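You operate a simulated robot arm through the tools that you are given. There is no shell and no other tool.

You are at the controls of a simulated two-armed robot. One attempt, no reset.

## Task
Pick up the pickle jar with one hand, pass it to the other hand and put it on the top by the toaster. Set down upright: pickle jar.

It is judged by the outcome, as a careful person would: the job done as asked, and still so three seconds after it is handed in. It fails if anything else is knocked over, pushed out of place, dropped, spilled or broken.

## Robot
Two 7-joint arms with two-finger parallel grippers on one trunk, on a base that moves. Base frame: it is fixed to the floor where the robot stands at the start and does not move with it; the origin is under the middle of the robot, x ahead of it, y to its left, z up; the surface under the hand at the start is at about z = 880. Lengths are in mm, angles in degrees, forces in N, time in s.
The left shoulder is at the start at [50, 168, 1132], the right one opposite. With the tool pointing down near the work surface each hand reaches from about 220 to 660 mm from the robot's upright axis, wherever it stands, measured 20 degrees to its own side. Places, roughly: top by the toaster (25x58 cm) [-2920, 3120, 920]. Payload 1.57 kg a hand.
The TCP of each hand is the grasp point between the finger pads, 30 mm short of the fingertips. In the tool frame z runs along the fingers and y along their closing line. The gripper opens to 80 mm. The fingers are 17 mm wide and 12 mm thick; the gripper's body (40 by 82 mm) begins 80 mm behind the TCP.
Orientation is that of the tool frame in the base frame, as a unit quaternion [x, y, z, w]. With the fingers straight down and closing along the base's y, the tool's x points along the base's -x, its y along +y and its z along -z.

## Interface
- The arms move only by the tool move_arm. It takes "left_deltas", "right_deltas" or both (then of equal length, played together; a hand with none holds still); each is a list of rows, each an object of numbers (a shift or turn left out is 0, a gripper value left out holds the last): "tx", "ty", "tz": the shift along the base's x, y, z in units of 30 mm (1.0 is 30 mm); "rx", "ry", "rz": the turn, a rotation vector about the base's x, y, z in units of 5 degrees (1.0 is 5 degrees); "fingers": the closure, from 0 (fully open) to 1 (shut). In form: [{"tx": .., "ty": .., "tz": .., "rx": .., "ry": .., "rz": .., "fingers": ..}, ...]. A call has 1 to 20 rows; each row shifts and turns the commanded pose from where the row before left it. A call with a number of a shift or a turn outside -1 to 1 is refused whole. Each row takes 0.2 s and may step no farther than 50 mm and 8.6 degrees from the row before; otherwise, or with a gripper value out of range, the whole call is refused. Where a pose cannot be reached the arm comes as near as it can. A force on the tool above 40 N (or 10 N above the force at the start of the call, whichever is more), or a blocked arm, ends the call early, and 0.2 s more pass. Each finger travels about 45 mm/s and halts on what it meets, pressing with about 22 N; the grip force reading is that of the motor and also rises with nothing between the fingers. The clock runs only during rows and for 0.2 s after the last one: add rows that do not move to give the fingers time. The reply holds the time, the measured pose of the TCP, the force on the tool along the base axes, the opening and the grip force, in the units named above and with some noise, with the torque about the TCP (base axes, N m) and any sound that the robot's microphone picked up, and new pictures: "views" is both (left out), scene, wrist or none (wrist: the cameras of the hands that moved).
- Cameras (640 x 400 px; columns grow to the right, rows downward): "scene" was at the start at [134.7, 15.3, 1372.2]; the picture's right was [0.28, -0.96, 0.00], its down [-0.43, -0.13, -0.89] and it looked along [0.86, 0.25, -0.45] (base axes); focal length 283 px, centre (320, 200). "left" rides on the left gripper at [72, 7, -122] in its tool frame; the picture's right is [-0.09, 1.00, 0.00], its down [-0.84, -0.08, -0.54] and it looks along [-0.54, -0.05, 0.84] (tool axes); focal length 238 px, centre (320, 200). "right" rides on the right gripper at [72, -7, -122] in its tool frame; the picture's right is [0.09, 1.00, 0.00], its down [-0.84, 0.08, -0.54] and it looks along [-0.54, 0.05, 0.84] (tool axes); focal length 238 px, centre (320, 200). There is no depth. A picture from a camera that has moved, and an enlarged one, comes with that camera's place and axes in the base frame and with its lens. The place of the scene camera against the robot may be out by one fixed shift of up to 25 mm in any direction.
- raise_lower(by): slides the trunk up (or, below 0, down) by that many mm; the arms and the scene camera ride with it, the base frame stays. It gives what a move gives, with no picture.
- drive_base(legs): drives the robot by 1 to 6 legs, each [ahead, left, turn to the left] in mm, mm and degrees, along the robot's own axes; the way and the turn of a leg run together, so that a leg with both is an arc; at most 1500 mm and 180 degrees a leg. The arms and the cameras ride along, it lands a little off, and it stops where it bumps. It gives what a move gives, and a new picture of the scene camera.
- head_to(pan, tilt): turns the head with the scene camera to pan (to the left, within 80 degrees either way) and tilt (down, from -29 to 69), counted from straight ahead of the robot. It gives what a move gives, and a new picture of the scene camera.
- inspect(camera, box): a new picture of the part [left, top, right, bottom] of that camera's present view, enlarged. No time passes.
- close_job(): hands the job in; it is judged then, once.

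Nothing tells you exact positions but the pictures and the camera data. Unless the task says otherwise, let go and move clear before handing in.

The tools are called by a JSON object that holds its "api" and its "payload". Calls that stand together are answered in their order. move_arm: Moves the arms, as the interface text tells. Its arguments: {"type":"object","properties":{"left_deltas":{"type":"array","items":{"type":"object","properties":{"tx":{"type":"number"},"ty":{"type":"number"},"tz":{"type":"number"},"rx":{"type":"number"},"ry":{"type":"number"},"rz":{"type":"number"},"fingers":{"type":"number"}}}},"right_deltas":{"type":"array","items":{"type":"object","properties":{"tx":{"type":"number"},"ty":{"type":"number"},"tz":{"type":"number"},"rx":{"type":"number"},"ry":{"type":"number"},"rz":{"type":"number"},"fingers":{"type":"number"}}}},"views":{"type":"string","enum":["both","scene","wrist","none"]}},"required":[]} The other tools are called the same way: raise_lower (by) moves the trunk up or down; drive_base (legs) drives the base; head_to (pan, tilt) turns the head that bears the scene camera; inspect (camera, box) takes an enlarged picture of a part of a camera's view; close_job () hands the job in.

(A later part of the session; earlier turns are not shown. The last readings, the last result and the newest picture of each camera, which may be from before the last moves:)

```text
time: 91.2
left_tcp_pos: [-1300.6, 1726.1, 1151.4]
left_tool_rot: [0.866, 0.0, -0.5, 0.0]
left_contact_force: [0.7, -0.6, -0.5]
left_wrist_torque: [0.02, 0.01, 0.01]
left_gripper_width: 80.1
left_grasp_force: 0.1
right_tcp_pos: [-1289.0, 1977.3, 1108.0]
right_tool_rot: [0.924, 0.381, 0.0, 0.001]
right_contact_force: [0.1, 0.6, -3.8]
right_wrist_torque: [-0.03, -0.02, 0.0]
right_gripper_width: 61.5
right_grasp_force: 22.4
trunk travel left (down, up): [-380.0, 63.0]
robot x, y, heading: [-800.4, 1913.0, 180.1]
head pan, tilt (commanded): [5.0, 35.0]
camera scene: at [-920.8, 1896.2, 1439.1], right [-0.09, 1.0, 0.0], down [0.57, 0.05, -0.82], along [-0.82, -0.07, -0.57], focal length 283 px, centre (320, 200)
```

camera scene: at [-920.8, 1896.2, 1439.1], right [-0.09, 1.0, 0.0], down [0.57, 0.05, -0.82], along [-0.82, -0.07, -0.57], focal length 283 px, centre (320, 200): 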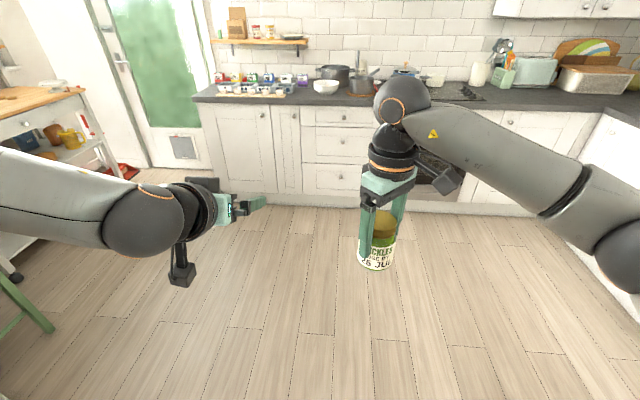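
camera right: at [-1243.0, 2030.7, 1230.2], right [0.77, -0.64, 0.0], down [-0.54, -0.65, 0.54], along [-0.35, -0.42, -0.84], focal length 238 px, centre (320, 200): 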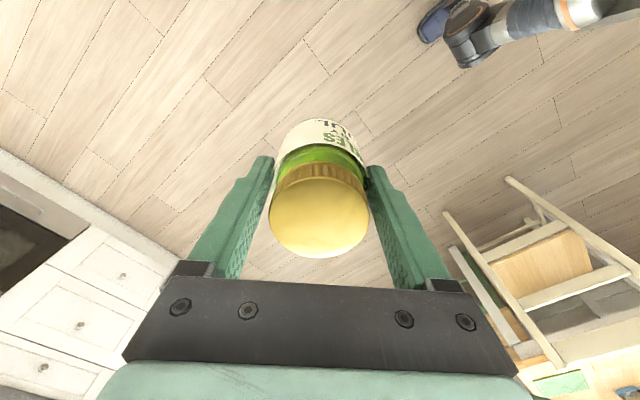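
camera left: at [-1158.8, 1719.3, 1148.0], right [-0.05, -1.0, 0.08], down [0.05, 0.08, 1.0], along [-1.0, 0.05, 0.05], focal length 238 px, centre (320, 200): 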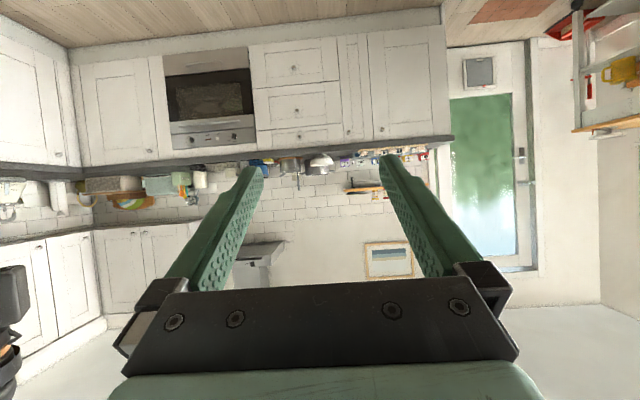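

Both hands reached their places. I'll now turn the left hand 45° toward the jar and bring it to a pre-grasp point 140 mm back along its axis.

{"api": "move_arm", "payload": {"left_deltas": [{"tx": 0.374, "ty": 0.6, "tz": 0.03, "rz": -1}, {"tx": 0.374, "ty": 0.6, "tz": 0.03, "rz": -1}, {"tx": 0.374, "ty": 0.6, "tz": 0.03, "rz": -1}, {"tx": 0.374, "ty": 0.6, "tz": 0.03, "rz": -1}, {"tx": 0.374, "ty": 0.6, "tz": 0.03, "rz": -1}, {"tx": 0.374, "ty": 0.6, "tz": 0.03, "rz": -1}, {"tx": 0.374, "ty": 0.6, "tz": 0.03, "rz": -1}, {"tx": 0.374, "ty": 0.6, "tz": 0.03, "rz": -1}, {"tx": 0.374, "ty": 0.6, "tz": 0.03, "rz": -1}, {}], "views": "both"}}

```text
time: 93.4
left_tcp_pos: [-1200.5, 1888.2, 1158.6]
left_tool_rot: [0.799, -0.332, -0.463, -0.192]
left_contact_force: [0.3, -0.2, -0.4]
left_wrist_torque: [-0.01, 0.02, -0.03]
left_gripper_width: 79.9
left_grasp_force: 0.1
right_tcp_pos: [-1288.6, 1977.7, 1107.7]
right_tool_rot: [0.924, 0.383, 0.001, 0.0]
right_contact_force: [-0.4, -0.1, -4.0]
right_wrist_torque: [-0.01, -0.02, 0.0]
right_gripper_width: 61.4
right_grasp_force: 22.2
trunk travel left (down, up): [-380.0, 63.0]
robot x, y, heading: [-797.0, 1912.0, 179.8]
head pan, tilt (commanded): [5.0, 35.0]
camera scene: at [-920.7, 1896.0, 1439.0], right [-0.09, 1.0, 0.0], down [0.57, 0.05, -0.82], along [-0.82, -0.07, -0.57], focal length 283 px, centre (320, 200)
camera left: at [-1104.7, 1783.8, 1156.2], right [-0.74, -0.67, 0.08], down [0.09, 0.02, 1.0], along [-0.67, 0.74, 0.05], focal length 238 px, centre (320, 200)
```

scene: 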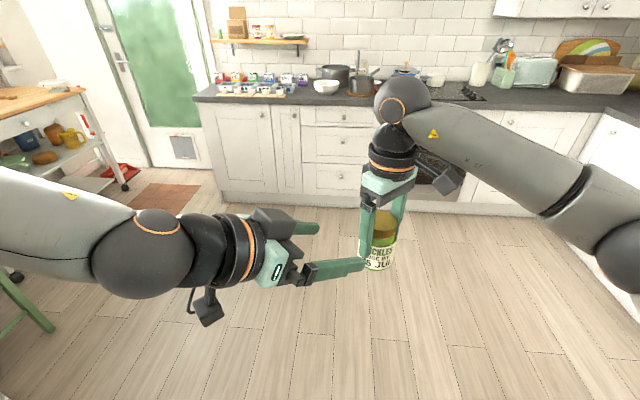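
left: 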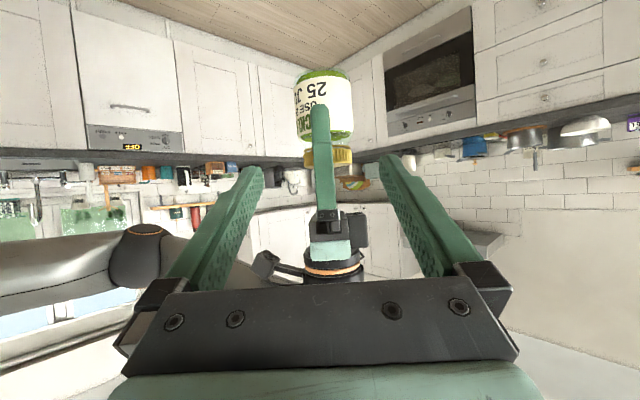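

The left hand is at its pre-grasp point and its camera sees the jar between the open fingers. I'll zoom in to check lateral alignment.

{"api": "inspect", "payload": {"camera": "left", "box": [220, 40, 420, 240]}}

{"api": "inspect", "payload": {"camera": "scene", "box": [240, 150, 480, 300]}}

```text
2.00 times, centred on (320, 140) of left
camera zoom: at [-1104.7, 1783.8, 1156.2], right [-0.74, -0.67, 0.08], down [0.09, 0.02, 1.0], along [-0.67, 0.74, 0.05], focal length 477 px, centre (320, 320)
```

zoom: 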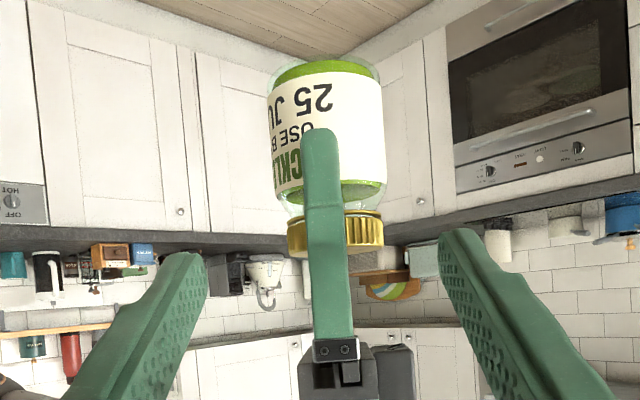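

```text
2.67 times, centred on (360, 225) of scene
camera zoom: at [-920.7, 1896.0, 1439.0], right [-0.09, 1.0, 0.0], down [0.57, 0.05, -0.82], along [-0.82, -0.07, -0.57], focal length 754 px, centre (213, 133)
```

zoom: 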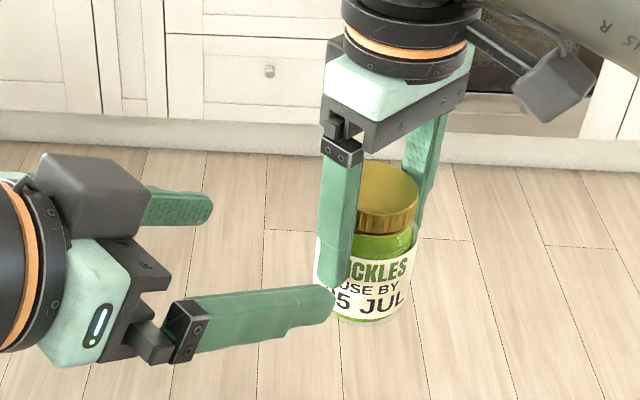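

Alignment is within about 2 mm, with roughly 9 mm clearance per side. I'll slide the left hand in along its axis, pausing before the last stretch to check.

{"api": "move_arm", "payload": {"left_deltas": [{"tx": -0.402, "ty": 0.406, "tz": -0.334}, {"tx": -0.402, "ty": 0.406, "tz": -0.334}, {"tx": -0.402, "ty": 0.406, "tz": -0.334}, {"tx": -0.402, "ty": 0.406, "tz": -0.334}, {"tx": -0.402, "ty": 0.406, "tz": -0.334}, {}], "views": "both"}}

{"api": "inspect", "payload": {"camera": "left", "box": [220, 40, 420, 240]}}

{"api": "inspect", "payload": {"camera": "scene", "box": [240, 150, 480, 300]}}

```text
time: 94.8
left_tcp_pos: [-1259.3, 1933.5, 1112.4]
left_tool_rot: [0.8, -0.331, -0.463, -0.191]
left_contact_force: [-0.5, 0.4, -0.4]
left_wrist_torque: [0.03, 0.0, 0.02]
left_gripper_width: 80.2
left_grasp_force: 0.0
left hand out of reach, approached as far as the arm can: row 5
right_tcp_pos: [-1288.0, 1976.4, 1107.1]
right_tool_rot: [0.924, 0.383, -0.001, 0.0]
right_contact_force: [0.9, 0.4, -3.2]
right_wrist_torque: [-0.02, 0.01, 0.01]
right_gripper_width: 61.4
right_grasp_force: 21.7
trunk travel left (down, up): [-380.0, 63.0]
robot x, y, heading: [-797.9, 1911.7, 180.1]
head pan, tilt (commanded): [5.0, 35.0]
camera scene: at [-920.8, 1896.2, 1439.0], right [-0.09, 1.0, 0.0], down [0.57, 0.05, -0.82], along [-0.82, -0.07, -0.57], focal length 283 px, centre (320, 200)
camera left: at [-1163.8, 1828.6, 1110.6], right [-0.74, -0.67, 0.08], down [0.09, 0.02, 1.0], along [-0.67, 0.74, 0.05], focal length 238 px, centre (320, 200)
```

scene: 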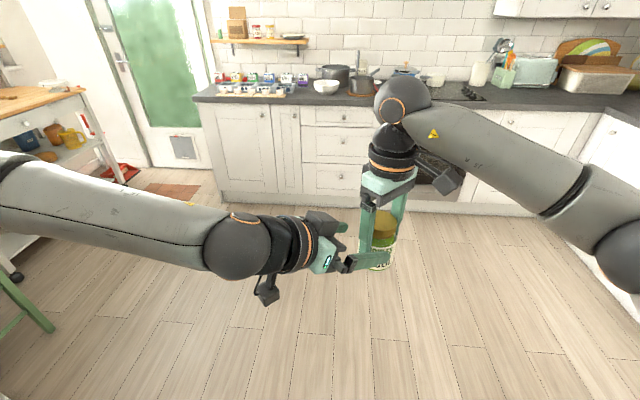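
left: 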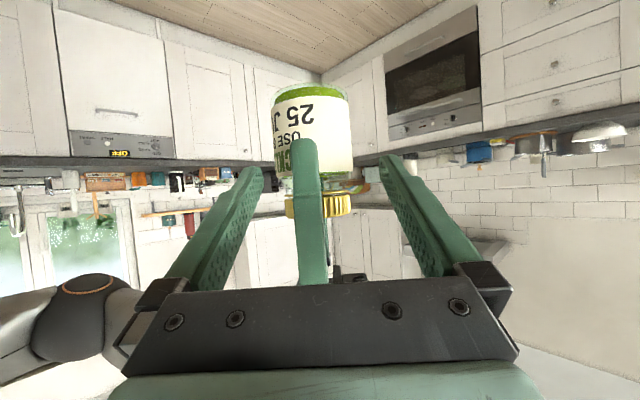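

```text
2.00 times, centred on (320, 140) of left
camera zoom: at [-1163.8, 1828.6, 1110.6], right [-0.74, -0.67, 0.08], down [0.09, 0.02, 1.0], along [-0.67, 0.74, 0.05], focal length 477 px, centre (320, 320)
```

zoom: 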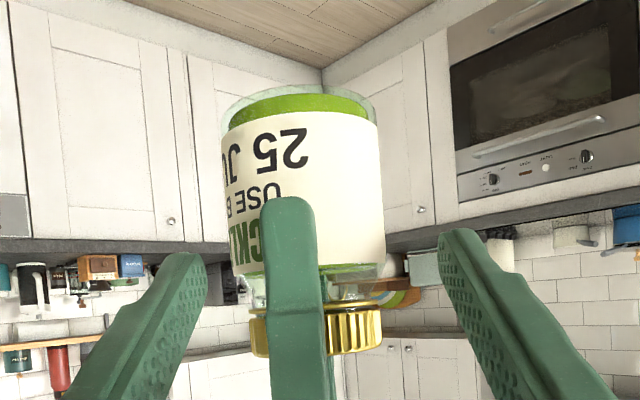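

```text
2.67 times, centred on (360, 225) of scene
camera zoom: at [-920.8, 1896.2, 1439.0], right [-0.09, 1.0, 0.0], down [0.57, 0.05, -0.82], along [-0.82, -0.07, -0.57], focal length 754 px, centre (213, 133)
```

zoom: 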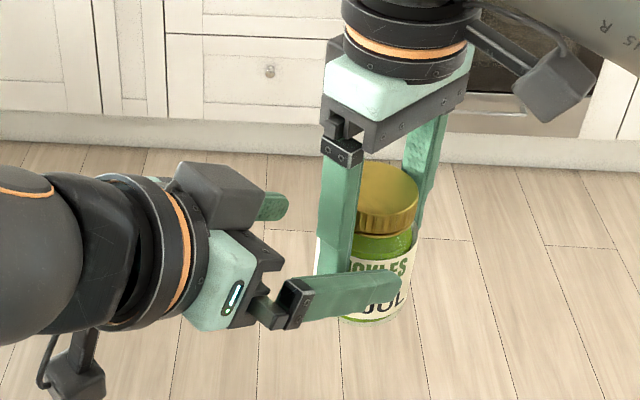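

The left arm hit an inward limit about 60 mm short, drifting slightly sideways without touching. I'll back it to the comfortable pre-grasp point, and bring the jar to it with the right hand along the same line instead.

{"api": "move_arm", "payload": {"left_deltas": [{"tx": 0.392, "ty": -0.302, "tz": 0.308}, {"tx": 0.392, "ty": -0.302, "tz": 0.308}, {"tx": 0.392, "ty": -0.302, "tz": 0.308}, {"tx": 0.392, "ty": -0.302, "tz": 0.308}, {"tx": 0.392, "ty": -0.302, "tz": 0.308}, {}], "views": "none"}}

{"api": "move_arm", "payload": {"right_deltas": [{"tx": 0.408, "ty": -0.408, "tz": 0.333}, {"tx": 0.408, "ty": -0.408, "tz": 0.333}, {"tx": 0.408, "ty": -0.408, "tz": 0.333}, {}], "views": "both"}}

```text
time: 96.2
left_tcp_pos: [-1198.3, 1887.2, 1160.0]
left_tool_rot: [0.8, -0.331, -0.463, -0.192]
left_contact_force: [-0.7, 0.6, 0.0]
left_wrist_torque: [0.0, 0.0, 0.01]
left_gripper_width: 80.1
left_grasp_force: 0.0
right_tcp_pos: [-1288.8, 1976.5, 1106.8]
right_tool_rot: [0.924, 0.383, 0.0, 0.0]
right_contact_force: [0.0, -0.5, -3.9]
right_wrist_torque: [0.05, 0.01, -0.02]
right_gripper_width: 61.4
right_grasp_force: 22.1
trunk travel left (down, up): [-380.0, 63.0]
robot x, y, heading: [-798.3, 1915.5, 180.0]
head pan, tilt (commanded): [5.0, 35.0]
```

```text
time: 97.2
left_tcp_pos: [-1199.0, 1888.4, 1160.1]
left_tool_rot: [0.8, -0.331, -0.463, -0.192]
left_contact_force: [0.6, 0.0, 0.2]
left_wrist_torque: [-0.03, 0.04, -0.01]
left_gripper_width: 80.2
left_grasp_force: 0.0
right_tcp_pos: [-1251.9, 1939.9, 1138.3]
right_tool_rot: [0.924, 0.382, 0.001, 0.0]
right_contact_force: [0.8, -0.1, -3.9]
right_wrist_torque: [0.0, 0.01, 0.03]
right_gripper_width: 61.5
right_grasp_force: 22.3
trunk travel left (down, up): [-380.0, 63.0]
robot x, y, heading: [-797.3, 1912.2, 179.9]
head pan, tilt (commanded): [5.0, 35.0]
camera scene: at [-920.9, 1896.3, 1439.0], right [-0.09, 1.0, 0.0], down [0.57, 0.05, -0.82], along [-0.82, -0.07, -0.57], focal length 283 px, centre (320, 200)
camera right: at [-1206.1, 1993.5, 1260.2], right [0.77, -0.64, 0.0], down [-0.54, -0.65, 0.54], along [-0.35, -0.42, -0.84], focal length 238 px, centre (320, 200)
```

scene: 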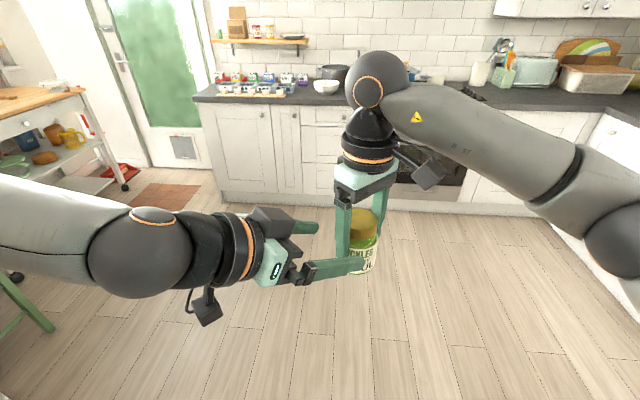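
right: 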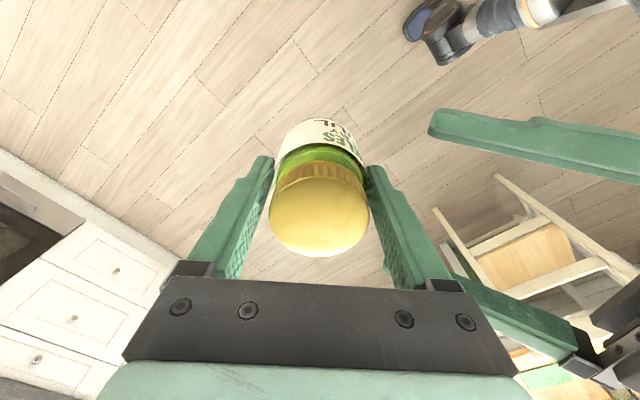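

The approach works from this side. I'll check alignment in the left camera before the last 70 mm.

{"api": "inspect", "payload": {"camera": "left", "box": [220, 40, 420, 240]}}

{"api": "inspect", "payload": {"camera": "scene", "box": [220, 150, 460, 300]}}

```text
2.00 times, centred on (320, 140) of left
camera zoom: at [-1104.1, 1783.3, 1158.1], right [-0.74, -0.67, 0.08], down [0.09, 0.02, 1.0], along [-0.67, 0.74, 0.05], focal length 477 px, centre (320, 320)
```

zoom: 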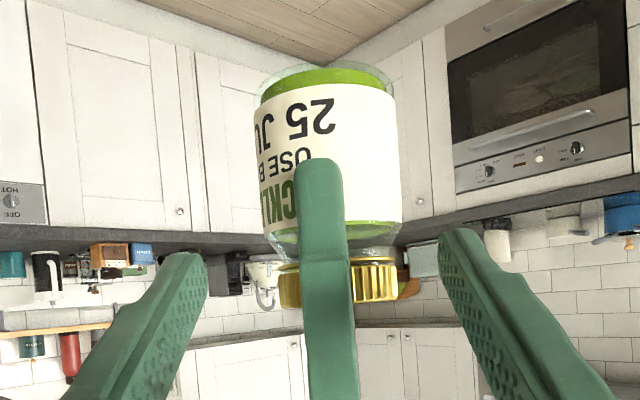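

```text
2.67 times, centred on (340, 225) of scene
camera zoom: at [-920.9, 1896.3, 1439.0], right [-0.09, 1.0, 0.0], down [0.57, 0.05, -0.82], along [-0.82, -0.07, -0.57], focal length 754 px, centre (267, 133)
```

zoom: 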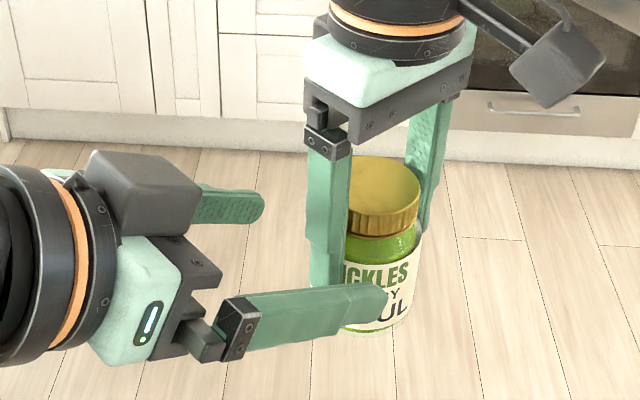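

There's a motor block on top of the left wrist, so I'll seat the jar about 12 mm beyond the left TCP to leave extra clearance to the right hand. Now the last stretch, moving the right hand.

{"api": "move_arm", "payload": {"right_deltas": [{"tx": 0.383, "ty": -0.35, "tz": 0.343}, {"tx": 0.383, "ty": -0.35, "tz": 0.343}, {"tx": 0.383, "ty": -0.35, "tz": 0.343}, {"tx": 0.383, "ty": -0.35, "tz": 0.343}, {}], "views": "both"}}

{"api": "inspect", "payload": {"camera": "left", "box": [200, 60, 440, 260]}}

{"api": "inspect", "payload": {"camera": "scene", "box": [200, 130, 440, 300]}}

```text
time: 98.4
left_tcp_pos: [-1198.5, 1888.3, 1159.8]
left_tool_rot: [0.8, -0.331, -0.463, -0.191]
left_contact_force: [-0.5, 0.3, 0.4]
left_wrist_torque: [0.01, 0.03, 0.0]
left_gripper_width: 79.8
left_grasp_force: 0.2
right_tcp_pos: [-1205.4, 1896.0, 1177.7]
right_tool_rot: [0.924, 0.382, 0.0, 0.0]
right_contact_force: [0.2, 0.2, -3.3]
right_wrist_torque: [-0.02, -0.01, -0.07]
right_gripper_width: 61.7
right_grasp_force: 21.7
trunk travel left (down, up): [-380.0, 63.0]
robot x, y, heading: [-801.6, 1913.0, 180.0]
head pan, tilt (commanded): [5.0, 35.0]
camera scene: at [-920.9, 1896.3, 1439.0], right [-0.09, 1.0, 0.0], down [0.57, 0.05, -0.82], along [-0.82, -0.07, -0.57], focal length 283 px, centre (320, 200)
camera right: at [-1160.2, 1949.4, 1301.1], right [0.77, -0.64, 0.0], down [-0.54, -0.65, 0.54], along [-0.35, -0.42, -0.84], focal length 238 px, centre (320, 200)
```

scene: 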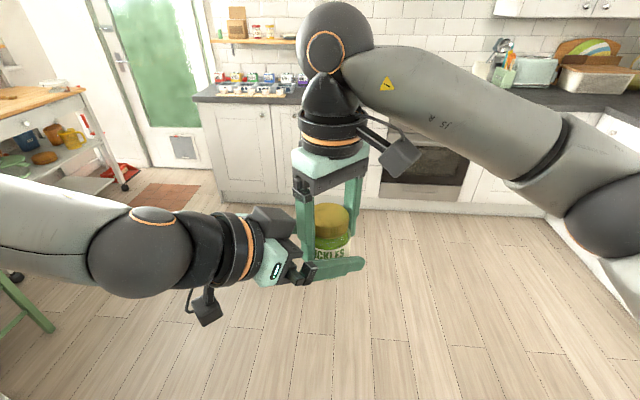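
right: 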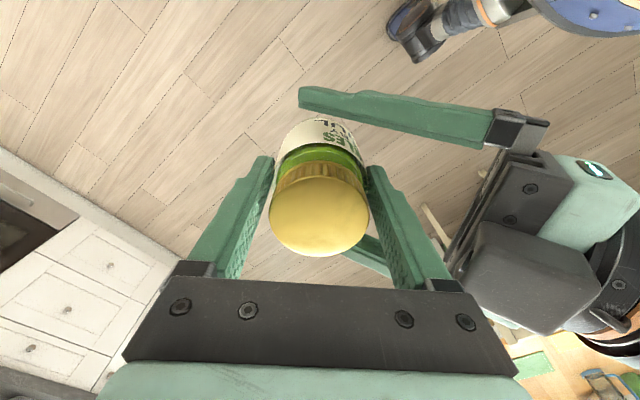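

```text
2.00 times, centred on (320, 160) of left
camera zoom: at [-1104.1, 1783.3, 1158.1], right [-0.74, -0.67, 0.08], down [0.09, 0.02, 1.0], along [-0.67, 0.74, 0.05], focal length 477 px, centre (320, 280)
```

zoom: 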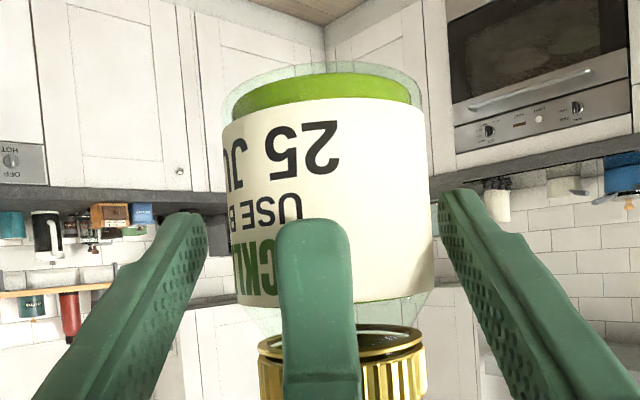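

```text
2.35 times, centred on (320, 215) of scene
camera zoom: at [-920.9, 1896.3, 1439.0], right [-0.09, 1.0, 0.0], down [0.57, 0.05, -0.82], along [-0.82, -0.07, -0.57], focal length 665 px, centre (320, 165)
```

zoom: 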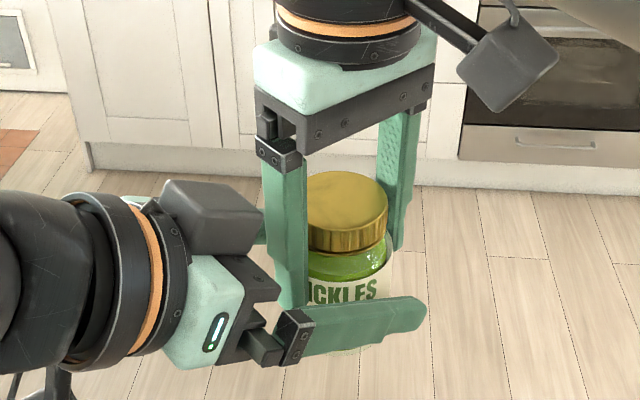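

The jar is seated between the left fingers with no contact force. I'll close the left gripper while the right still holds.

{"api": "move_arm", "payload": {"left_deltas": [{"fingers": 1}, {"fingers": 1}, {"fingers": 1}, {"fingers": 1}, {"fingers": 1}, {"fingers": 1}], "views": "wrist"}}

{"api": "inspect", "payload": {"camera": "scene", "box": [200, 130, 440, 300]}}

```text
time: 99.8
left_tcp_pos: [-1200.8, 1887.4, 1160.6]
left_tool_rot: [0.8, -0.329, -0.464, -0.19]
left_contact_force: [-15.3, -12.4, -1.6]
left_wrist_torque: [0.48, 0.0, 0.19]
left_gripper_width: 61.4
left_grasp_force: 21.9
right_tcp_pos: [-1206.2, 1896.4, 1178.3]
right_tool_rot: [0.924, 0.383, 0.001, -0.001]
right_contact_force: [15.4, 12.3, 2.3]
right_wrist_torque: [-0.32, -0.3, 0.0]
right_gripper_width: 61.8
right_grasp_force: 22.3
trunk travel left (down, up): [-380.0, 63.0]
robot x, y, heading: [-800.3, 1916.6, 179.8]
head pan, tilt (commanded): [5.0, 35.0]
camera left: at [-1104.7, 1782.7, 1158.2], right [-0.73, -0.68, 0.08], down [0.09, 0.02, 1.0], along [-0.67, 0.74, 0.05], focal length 238 px, centre (320, 200)
```

left: 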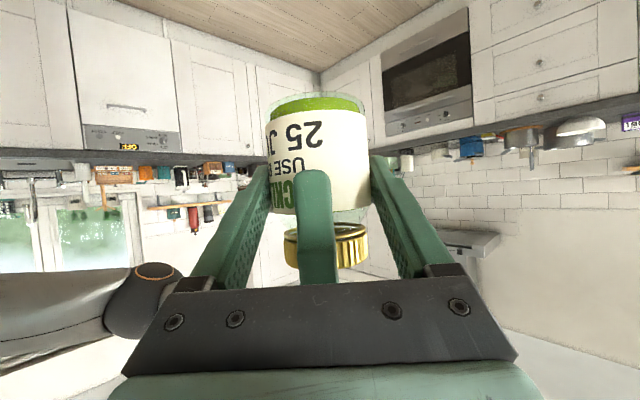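

```text
2.35 times, centred on (320, 215) of scene
camera zoom: at [-920.7, 1896.1, 1439.0], right [-0.09, 1.0, 0.0], down [0.57, 0.05, -0.82], along [-0.82, -0.07, -0.57], focal length 665 px, centre (320, 165)
```

zoom: 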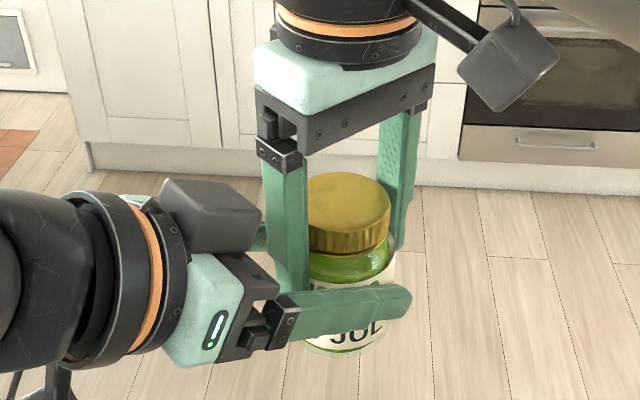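

Both hands hold the jar, but a sideways force of about 20 N shows a small misalignment. I'll ease the left hand a couple of millimetres to relieve it before releasing.

{"api": "move_arm", "payload": {"left_deltas": [{"tx": -0.05, "ty": -0.04, "fingers": 1}, {"fingers": 1}], "views": "none"}}

```text
time: 100.4
left_tcp_pos: [-1201.7, 1884.8, 1159.8]
left_tool_rot: [0.8, -0.331, -0.463, -0.192]
left_contact_force: [-13.1, -4.6, -0.3]
left_wrist_torque: [-0.08, -0.34, 0.13]
left_gripper_width: 61.4
left_grasp_force: 22.0
right_tcp_pos: [-1205.2, 1894.9, 1178.9]
right_tool_rot: [0.924, 0.383, 0.001, 0.0]
right_contact_force: [13.2, 5.6, -1.0]
right_wrist_torque: [0.15, 0.05, 0.03]
right_gripper_width: 61.4
right_grasp_force: 21.8
trunk travel left (down, up): [-380.0, 63.0]
robot x, y, heading: [-796.2, 1916.7, 180.0]
head pan, tilt (commanded): [5.0, 35.0]
```

The force is dropping. One more small nudge along x.

{"api": "move_arm", "payload": {"left_deltas": [{"tx": -0.05, "ty": -0.01, "fingers": 1}, {"fingers": 1}], "views": "none"}}

```text
time: 101.0
left_tcp_pos: [-1202.9, 1886.6, 1160.6]
left_tool_rot: [0.799, -0.332, -0.463, -0.193]
left_contact_force: [-3.7, -8.7, 0.5]
left_wrist_torque: [0.48, 0.3, 0.17]
left_gripper_width: 61.2
left_grasp_force: 22.2
right_tcp_pos: [-1208.3, 1895.8, 1179.0]
right_tool_rot: [0.925, 0.381, -0.001, 0.0]
right_contact_force: [4.1, 7.9, -4.5]
right_wrist_torque: [-0.29, -0.35, -0.09]
right_gripper_width: 61.5
right_grasp_force: 22.1
trunk travel left (down, up): [-380.0, 63.0]
robot x, y, heading: [-802.3, 1913.3, 180.0]
head pan, tilt (commanded): [5.0, 35.0]
```

{"api": "move_arm", "payload": {"left_deltas": [{"ty": -0.03, "fingers": 1}, {"fingers": 1}], "views": "none"}}

```text
time: 101.6
left_tcp_pos: [-1201.4, 1886.2, 1160.3]
left_tool_rot: [0.799, -0.333, -0.462, -0.194]
left_contact_force: [2.1, -2.2, 4.6]
left_wrist_torque: [-0.24, -0.17, 0.29]
left_gripper_width: 61.1
left_grasp_force: 21.9
right_tcp_pos: [-1206.9, 1896.0, 1177.8]
right_tool_rot: [0.924, 0.382, 0.001, 0.0]
right_contact_force: [-1.8, 3.1, -8.2]
right_wrist_torque: [0.31, 0.17, -0.35]
right_gripper_width: 61.3
right_grasp_force: 22.5
trunk travel left (down, up): [-380.0, 63.0]
robot x, y, heading: [-801.6, 1912.7, 180.1]
head pan, tilt (commanded): [5.0, 35.0]
```

The side force is nearly gone and both grips are firm. I'll open the right gripper part way while the left hand keeps holding.

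{"api": "move_arm", "payload": {"right_deltas": [{"fingers": 0.08}, {"fingers": 0.08}, {"fingers": 0.08}, {"fingers": 0.08}, {"fingers": 0.08}], "views": "both"}}

{"api": "inspect", "payload": {"camera": "scene", "box": [200, 130, 440, 300]}}

{"api": "inspect", "payload": {"camera": "left", "box": [200, 60, 440, 260]}}

```text
time: 102.8
left_tcp_pos: [-1202.3, 1884.8, 1158.2]
left_tool_rot: [0.799, -0.332, -0.462, -0.193]
left_contact_force: [0.4, 0.7, 0.7]
left_wrist_torque: [-0.03, -0.04, 0.04]
left_gripper_width: 61.1
left_grasp_force: 22.3
right_tcp_pos: [-1206.8, 1896.1, 1180.7]
right_tool_rot: [0.924, 0.382, 0.0, 0.0]
right_contact_force: [-0.8, 0.1, -0.8]
right_wrist_torque: [0.01, 0.03, -0.02]
right_gripper_width: 73.4
right_grasp_force: 0.1
trunk travel left (down, up): [-380.0, 63.0]
robot x, y, heading: [-801.0, 1912.8, 180.1]
head pan, tilt (commanded): [5.0, 35.0]
camera scene: at [-920.7, 1896.1, 1439.0], right [-0.09, 1.0, 0.0], down [0.57, 0.05, -0.82], along [-0.82, -0.07, -0.57], focal length 283 px, centre (320, 200)
camera right: at [-1160.3, 1949.4, 1301.0], right [0.77, -0.64, 0.0], down [-0.54, -0.65, 0.54], along [-0.35, -0.42, -0.84], focal length 238 px, centre (320, 200)
```

scene: 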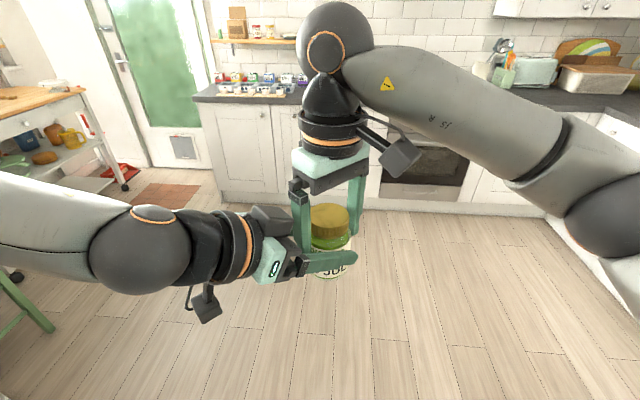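
right: 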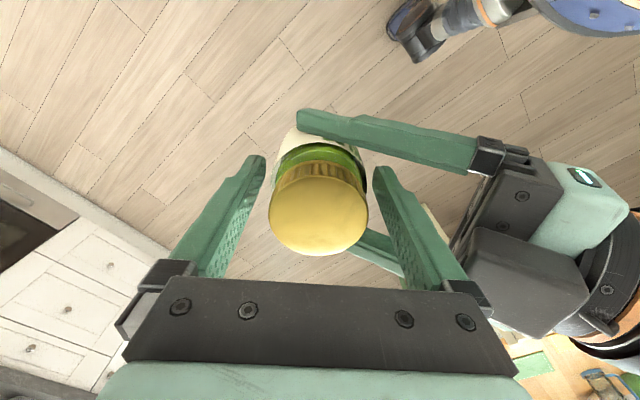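

```text
2.35 times, centred on (320, 215) of scene
camera zoom: at [-920.7, 1896.1, 1439.0], right [-0.09, 1.0, 0.0], down [0.57, 0.05, -0.82], along [-0.82, -0.07, -0.57], focal length 665 px, centre (320, 165)
```

zoom: 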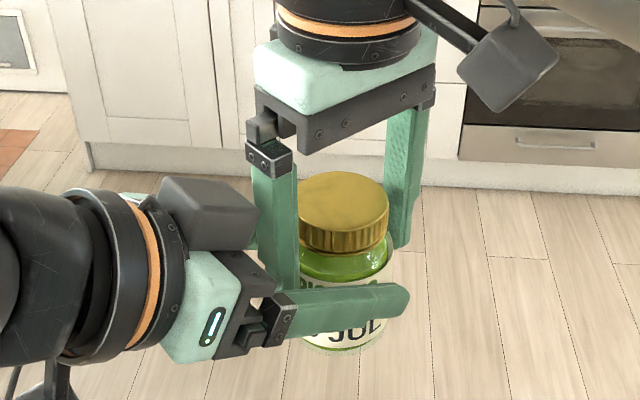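

```text
2.00 times, centred on (320, 160) of left
camera zoom: at [-1107.3, 1781.0, 1157.3], right [-0.74, -0.67, 0.08], down [0.09, 0.02, 1.0], along [-0.67, 0.74, 0.05], focal length 477 px, centre (320, 280)
```

zoom: 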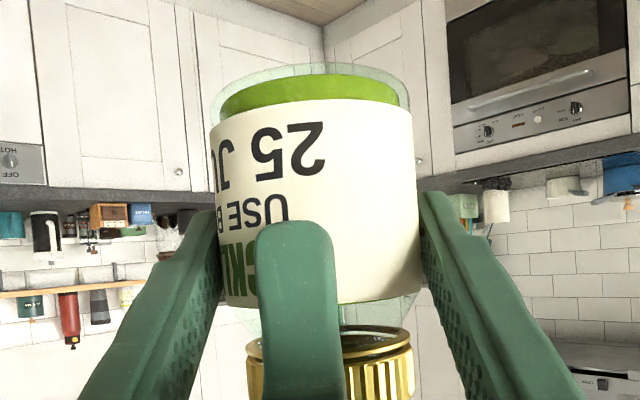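

The left hand now holds the jar and the right fingers are open around it. I'll take one idle reading to confirm the jar's weight is on the left hand before withdrawing.

{"api": "move_arm", "payload": {"left_deltas": [{"fingers": 1}, {"fingers": 1}], "views": "none"}}

```text
time: 103.4
left_tcp_pos: [-1201.8, 1886.5, 1159.0]
left_tool_rot: [0.799, -0.332, -0.462, -0.193]
left_contact_force: [-0.5, 0.1, -0.4]
left_wrist_torque: [-0.05, -0.02, -0.01]
left_gripper_width: 61.0
left_grasp_force: 22.3
right_tcp_pos: [-1206.7, 1895.4, 1178.9]
right_tool_rot: [0.924, 0.382, 0.0, 0.0]
right_contact_force: [0.7, 0.0, 0.9]
right_wrist_torque: [-0.01, -0.02, 0.01]
right_gripper_width: 73.5
right_grasp_force: 0.1
trunk travel left (down, up): [-380.0, 63.0]
robot x, y, heading: [-798.9, 1915.2, 179.7]
head pan, tilt (commanded): [5.0, 35.0]
```

{"api": "move_arm", "payload": {"right_deltas": [{"tx": -0.05, "ty": 0.05}, {"tz": 0.25}, {"tz": 0.25}, {}], "views": "both"}}

{"api": "inspect", "payload": {"camera": "scene", "box": [200, 130, 440, 300]}}

```text
time: 104.4
left_tcp_pos: [-1202.7, 1886.1, 1158.4]
left_tool_rot: [0.8, -0.331, -0.463, -0.192]
left_contact_force: [0.0, -0.3, 0.7]
left_wrist_torque: [-0.05, -0.03, 0.01]
left_gripper_width: 60.9
left_grasp_force: 21.9
right_tcp_pos: [-1207.7, 1896.7, 1193.5]
right_tool_rot: [0.924, 0.382, 0.0, 0.0]
right_contact_force: [0.1, -1.0, 0.1]
right_wrist_torque: [0.0, -0.04, 0.02]
right_gripper_width: 73.4
right_grasp_force: 0.0
trunk travel left (down, up): [-380.0, 63.0]
robot x, y, heading: [-799.7, 1914.3, 179.9]
head pan, tilt (commanded): [5.0, 35.0]
camera scene: at [-920.7, 1896.1, 1439.0], right [-0.09, 1.0, 0.0], down [0.57, 0.05, -0.82], along [-0.82, -0.07, -0.57], focal length 283 px, centre (320, 200)
camera right: at [-1161.9, 1950.9, 1315.6], right [0.77, -0.64, 0.0], down [-0.54, -0.65, 0.54], along [-0.35, -0.42, -0.84], focal length 238 px, centre (320, 200)
```

scene: 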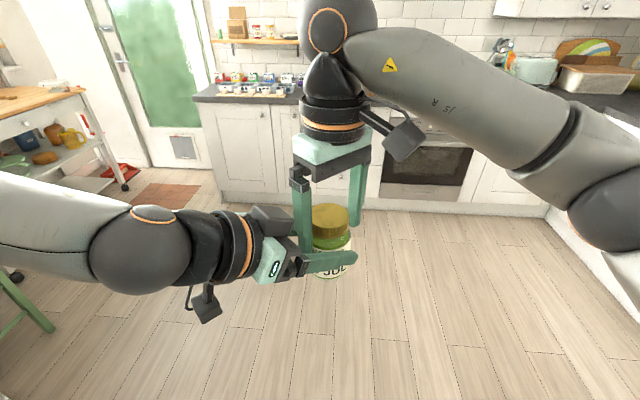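
right: 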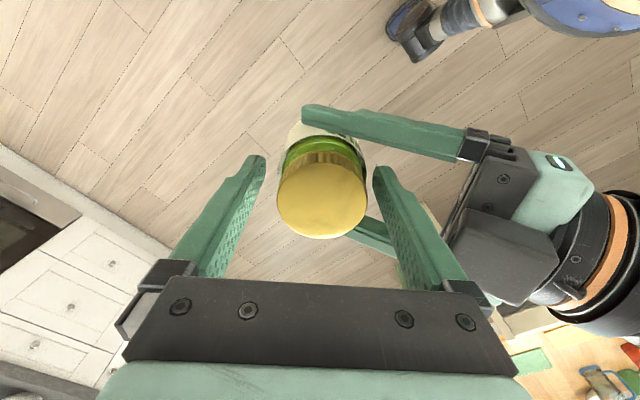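

```text
2.35 times, centred on (320, 215) of scene
camera zoom: at [-920.7, 1896.1, 1439.0], right [-0.09, 1.0, 0.0], down [0.57, 0.05, -0.82], along [-0.82, -0.07, -0.57], focal length 665 px, centre (320, 165)
```

zoom: 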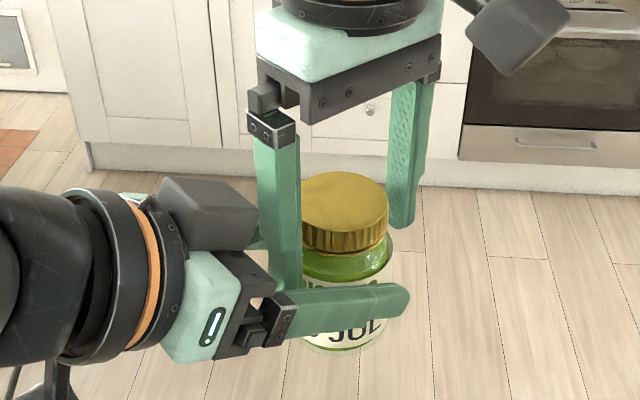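

The jar stays with the left hand while the right rises freely. I'll lift the right hand clear of the lid, then move it away to the right.

{"api": "move_arm", "payload": {"right_deltas": [{"tz": 0.5}, {"tz": 0.5}, {"tz": 0.6}, {"tz": 0.6}, {"ty": 0.3, "tz": 0.2}, {"ty": 0.8}, {"ty": 0.9}, {"ty": 0.9}, {"ty": 0.9}, {}], "views": "both"}}

```text
time: 106.6
left_tcp_pos: [-1202.1, 1886.2, 1158.7]
left_tool_rot: [0.8, -0.332, -0.462, -0.192]
left_contact_force: [0.1, -0.4, 0.6]
left_wrist_torque: [-0.03, 0.01, 0.0]
left_gripper_width: 61.1
left_grasp_force: 22.1
right_tcp_pos: [-1210.6, 2013.0, 1268.2]
right_tool_rot: [0.924, 0.382, 0.001, 0.0]
right_contact_force: [-0.1, 0.1, 0.0]
right_wrist_torque: [0.02, -0.02, 0.01]
right_gripper_width: 73.4
right_grasp_force: 0.0
trunk travel left (down, up): [-380.0, 63.0]
robot x, y, heading: [-800.5, 1917.5, 180.0]
head pan, tilt (commanded): [5.0, 35.0]
camera scene: at [-920.8, 1895.7, 1439.0], right [-0.09, 1.0, 0.0], down [0.57, 0.05, -0.82], along [-0.82, -0.07, -0.57], focal length 283 px, centre (320, 200)
camera right: at [-1164.4, 2066.7, 1389.4], right [0.77, -0.64, 0.0], down [-0.54, -0.65, 0.54], along [-0.35, -0.42, -0.84], focal length 238 px, centre (320, 200)
```

scene: 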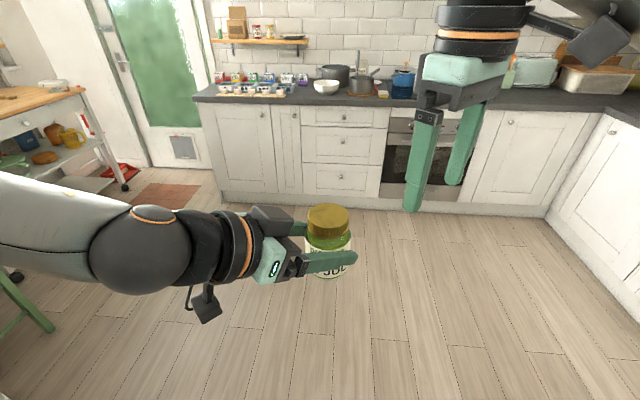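
right: 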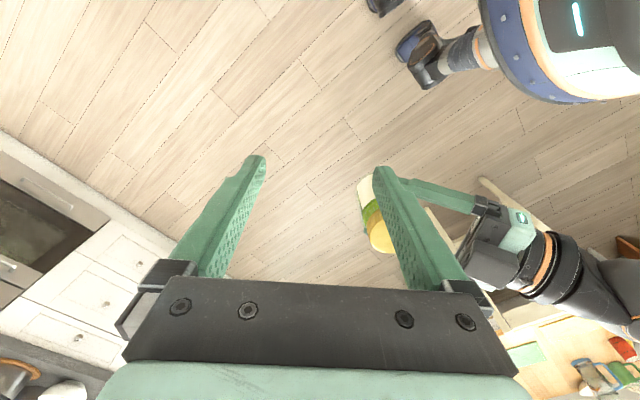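

The pass is done: the left hand holds the jar upright and the right is clear. I'll swing the left hand back to pointing straight ahead, which I know it can reach for placing, and tuck the right hand.

{"api": "move_arm", "payload": {"left_deltas": [{"tx": -0.2, "ty": -0.3, "rz": 0.5, "fingers": 1}, {"tx": -0.37, "ty": -0.59, "tz": -0.02, "rz": 1}, {"tx": -0.37, "ty": -0.59, "tz": -0.02, "rz": 1}, {"tx": -0.37, "ty": -0.59, "tz": -0.02, "rz": 1}, {"tx": -0.37, "ty": -0.59, "tz": -0.02, "rz": 1}, {"tx": -0.37, "ty": -0.59, "tz": -0.02, "rz": 1}, {"tx": -0.37, "ty": -0.59, "tz": -0.02, "rz": 1}, {"tx": -0.37, "ty": -0.59, "tz": -0.02, "rz": 1}, {"tx": -0.37, "ty": -0.59, "tz": -0.02, "rz": 1}, {"tx": -0.2, "ty": -0.3, "rz": 0.5}, {}], "right_deltas": [{"tx": 0.2, "rz": -0.5}, {"tx": 0.2, "rz": -1}, {"tx": 0.2, "rz": -1}, {"tx": 0.2, "rz": -1}, {"tx": 0.2, "rz": -1}, {"tx": 0.2, "rz": -1}, {"tx": 0.2, "rz": -1}, {"tx": 0.2, "rz": -1}, {"tx": 0.2, "rz": -1}, {"tx": 0.2, "rz": -0.5}, {}], "views": "both"}}

```text
time: 109.0
left_tcp_pos: [-1303.1, 1726.1, 1155.4]
left_tool_rot: [0.866, 0.001, -0.5, 0.001]
left_contact_force: [0.3, 0.0, 0.3]
left_wrist_torque: [-0.02, -0.08, -0.03]
left_gripper_width: 61.2
left_grasp_force: 21.9
right_tcp_pos: [-1149.4, 2012.0, 1266.0]
right_tool_rot: [1.0, -0.001, 0.0, 0.0]
right_contact_force: [-0.4, 0.4, -0.1]
right_wrist_torque: [0.0, 0.01, 0.02]
right_gripper_width: 73.4
right_grasp_force: 0.1
trunk travel left (down, up): [-380.0, 63.0]
robot x, y, heading: [-799.1, 1918.9, 179.6]
head pan, tilt (commanded): [5.0, 35.0]
camera scene: at [-920.8, 1896.0, 1439.0], right [-0.09, 1.0, 0.0], down [0.57, 0.05, -0.82], along [-0.82, -0.07, -0.57], focal length 283 px, centre (320, 200)
camera right: at [-1076.2, 2017.0, 1387.7], right [0.09, -1.0, 0.0], down [-0.84, -0.08, 0.54], along [-0.54, -0.05, -0.84], focal length 238 px, centre (320, 200)
camera left: at [-1161.8, 1719.8, 1153.0], right [-0.05, -1.0, 0.08], down [0.05, 0.08, 1.0], along [-1.0, 0.05, 0.05], focal length 238 px, centre (320, 200)
```

scene: 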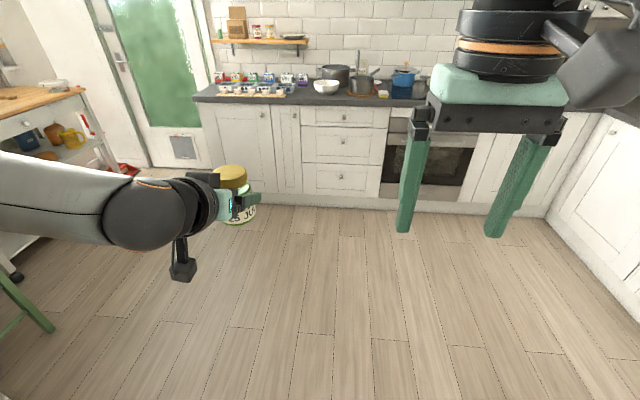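
right: 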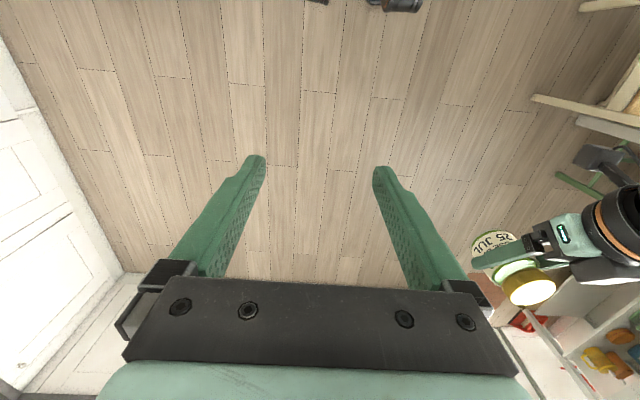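
left: 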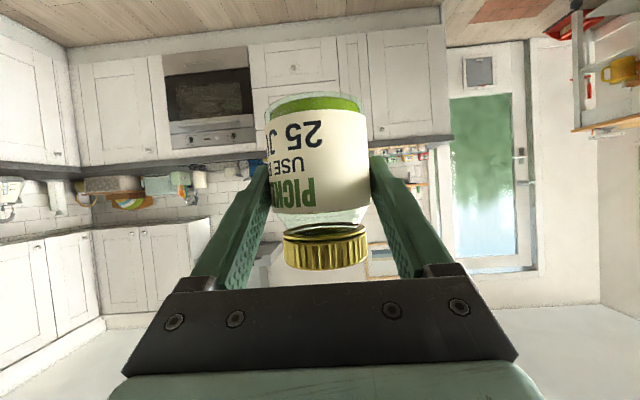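

The jar is held upright with the left hand pointing ahead. I'll drive across toward the target counter, stopping short and turning to face it at about heading 150°.

{"api": "drive_base", "payload": {"legs": [[600, -465, 0], [550, -430, 0], [0, 0, -30]]}}

{"api": "head_to", "payload": {"pan": 5, "tilt": 30}}

```text
time: 118.9
left_tcp_pos: [-2480.9, 2888.5, 1155.0]
left_tool_rot: [0.834, -0.23, -0.483, -0.133]
left_contact_force: [-0.2, 0.9, 0.7]
left_wrist_torque: [0.0, -0.03, -0.01]
left_gripper_width: 61.1
left_grasp_force: 22.2
right_tcp_pos: [-2201.5, 3056.1, 1265.7]
right_tool_rot: [0.964, -0.265, 0.0, 0.001]
right_contact_force: [0.1, 0.5, 0.2]
right_wrist_torque: [0.0, 0.0, 0.01]
right_gripper_width: 73.8
right_grasp_force: 0.1
trunk travel left (down, up): [-380.0, 63.0]
robot x, y, heading: [-1954.1, 2792.4, 149.0]
head pan, tilt (commanded): [5.0, 35.0]
camera scene: at [-2059.4, 2842.4, 1439.0], right [0.43, 0.9, 0.0], down [0.52, -0.25, -0.82], along [-0.74, 0.36, -0.57], focal length 283 px, centre (320, 200)
```

scene: 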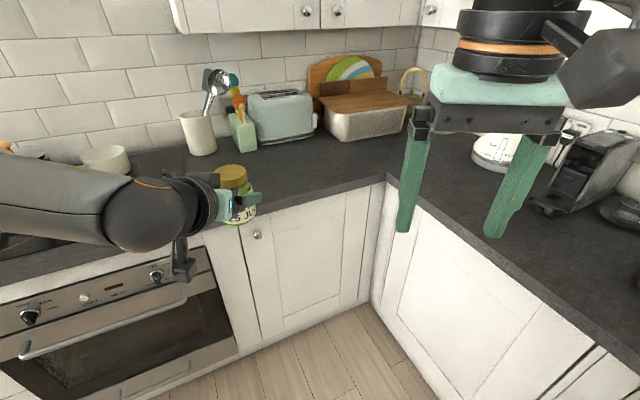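

```text
time: 119.5
left_tcp_pos: [-2480.5, 2889.8, 1154.1]
left_tool_rot: [0.835, -0.23, -0.482, -0.133]
left_contact_force: [0.5, 0.2, 0.4]
left_wrist_torque: [0.0, -0.05, 0.01]
left_gripper_width: 60.9
left_grasp_force: 22.2
right_tcp_pos: [-2202.4, 3057.1, 1266.0]
right_tool_rot: [0.964, -0.265, 0.0, 0.0]
right_contact_force: [-1.1, -0.3, 0.5]
right_wrist_torque: [0.0, -0.03, -0.02]
right_gripper_width: 73.6
right_grasp_force: 0.0
trunk travel left (down, up): [-380.0, 63.0]
robot x, y, heading: [-1953.1, 2795.0, 149.2]
head pan, tilt (commanded): [5.0, 30.0]
camera scene: at [-2061.7, 2843.2, 1446.8], right [0.43, 0.9, 0.0], down [0.45, -0.22, -0.87], along [-0.78, 0.38, -0.5], focal length 283 px, centre (320, 200)
```

scene: 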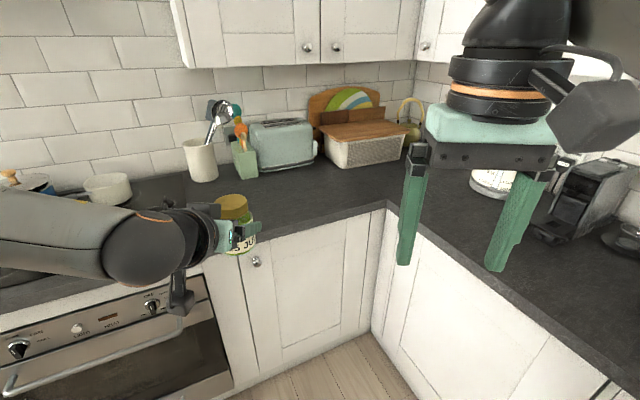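

The counter's front edge is near x≈-2740, the toaster front near x≈-3200, and the area around [-2900, 3130] is clear. I'll drive straight in, keeping about 420 mm between the robot's centre and the counter edge.

{"api": "drive_base", "payload": {"legs": [[200, 12, 0], [195, 11, 0]]}}

{"api": "head_to", "payload": {"pan": 12, "tilt": 40}}

```text
time: 122.3
left_tcp_pos: [-2826.3, 3066.9, 1155.2]
left_tool_rot: [0.835, -0.229, -0.482, -0.132]
left_contact_force: [-0.2, 0.0, 0.3]
left_wrist_torque: [-0.02, -0.07, -0.01]
left_gripper_width: 61.2
left_grasp_force: 21.9
right_tcp_pos: [-2546.6, 3233.6, 1265.9]
right_tool_rot: [0.964, -0.265, 0.0, 0.0]
right_contact_force: [0.4, -0.1, 0.2]
right_wrist_torque: [-0.01, -0.03, 0.02]
right_gripper_width: 73.5
right_grasp_force: 0.0
trunk travel left (down, up): [-380.0, 63.0]
robot x, y, heading: [-2295.6, 2971.7, 149.3]
head pan, tilt (commanded): [5.0, 30.0]
camera scene: at [-2406.6, 3021.3, 1446.7], right [0.43, 0.9, 0.0], down [0.45, -0.22, -0.87], along [-0.78, 0.38, -0.5], focal length 283 px, centre (320, 200)
```

scene: 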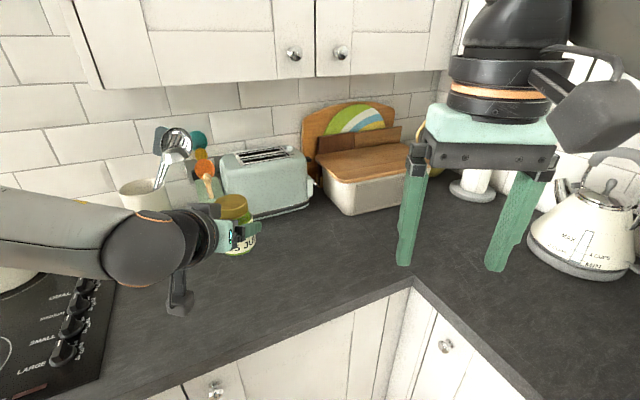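

```text
time: 123.0
left_tcp_pos: [-2824.9, 3066.3, 1154.3]
left_tool_rot: [0.835, -0.23, -0.482, -0.133]
left_contact_force: [0.0, -0.3, 0.8]
left_wrist_torque: [-0.01, -0.06, 0.0]
left_gripper_width: 61.2
left_grasp_force: 22.7
right_tcp_pos: [-2547.4, 3234.1, 1266.6]
right_tool_rot: [0.964, -0.265, 0.0, -0.001]
right_contact_force: [0.4, 0.4, 0.0]
right_wrist_torque: [-0.02, -0.03, -0.02]
right_gripper_width: 73.8
right_grasp_force: 0.1
trunk travel left (down, up): [-380.0, 63.0]
robot x, y, heading: [-2297.0, 2972.3, 149.4]
head pan, tilt (commanded): [12.0, 40.0]
camera scene: at [-2404.8, 3008.9, 1431.5], right [0.32, 0.95, 0.0], down [0.61, -0.21, -0.77], along [-0.73, 0.25, -0.64], focal length 283 px, centre (320, 200)
```

scene: 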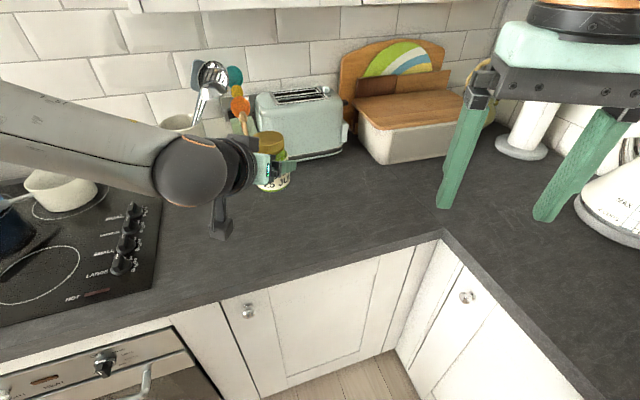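

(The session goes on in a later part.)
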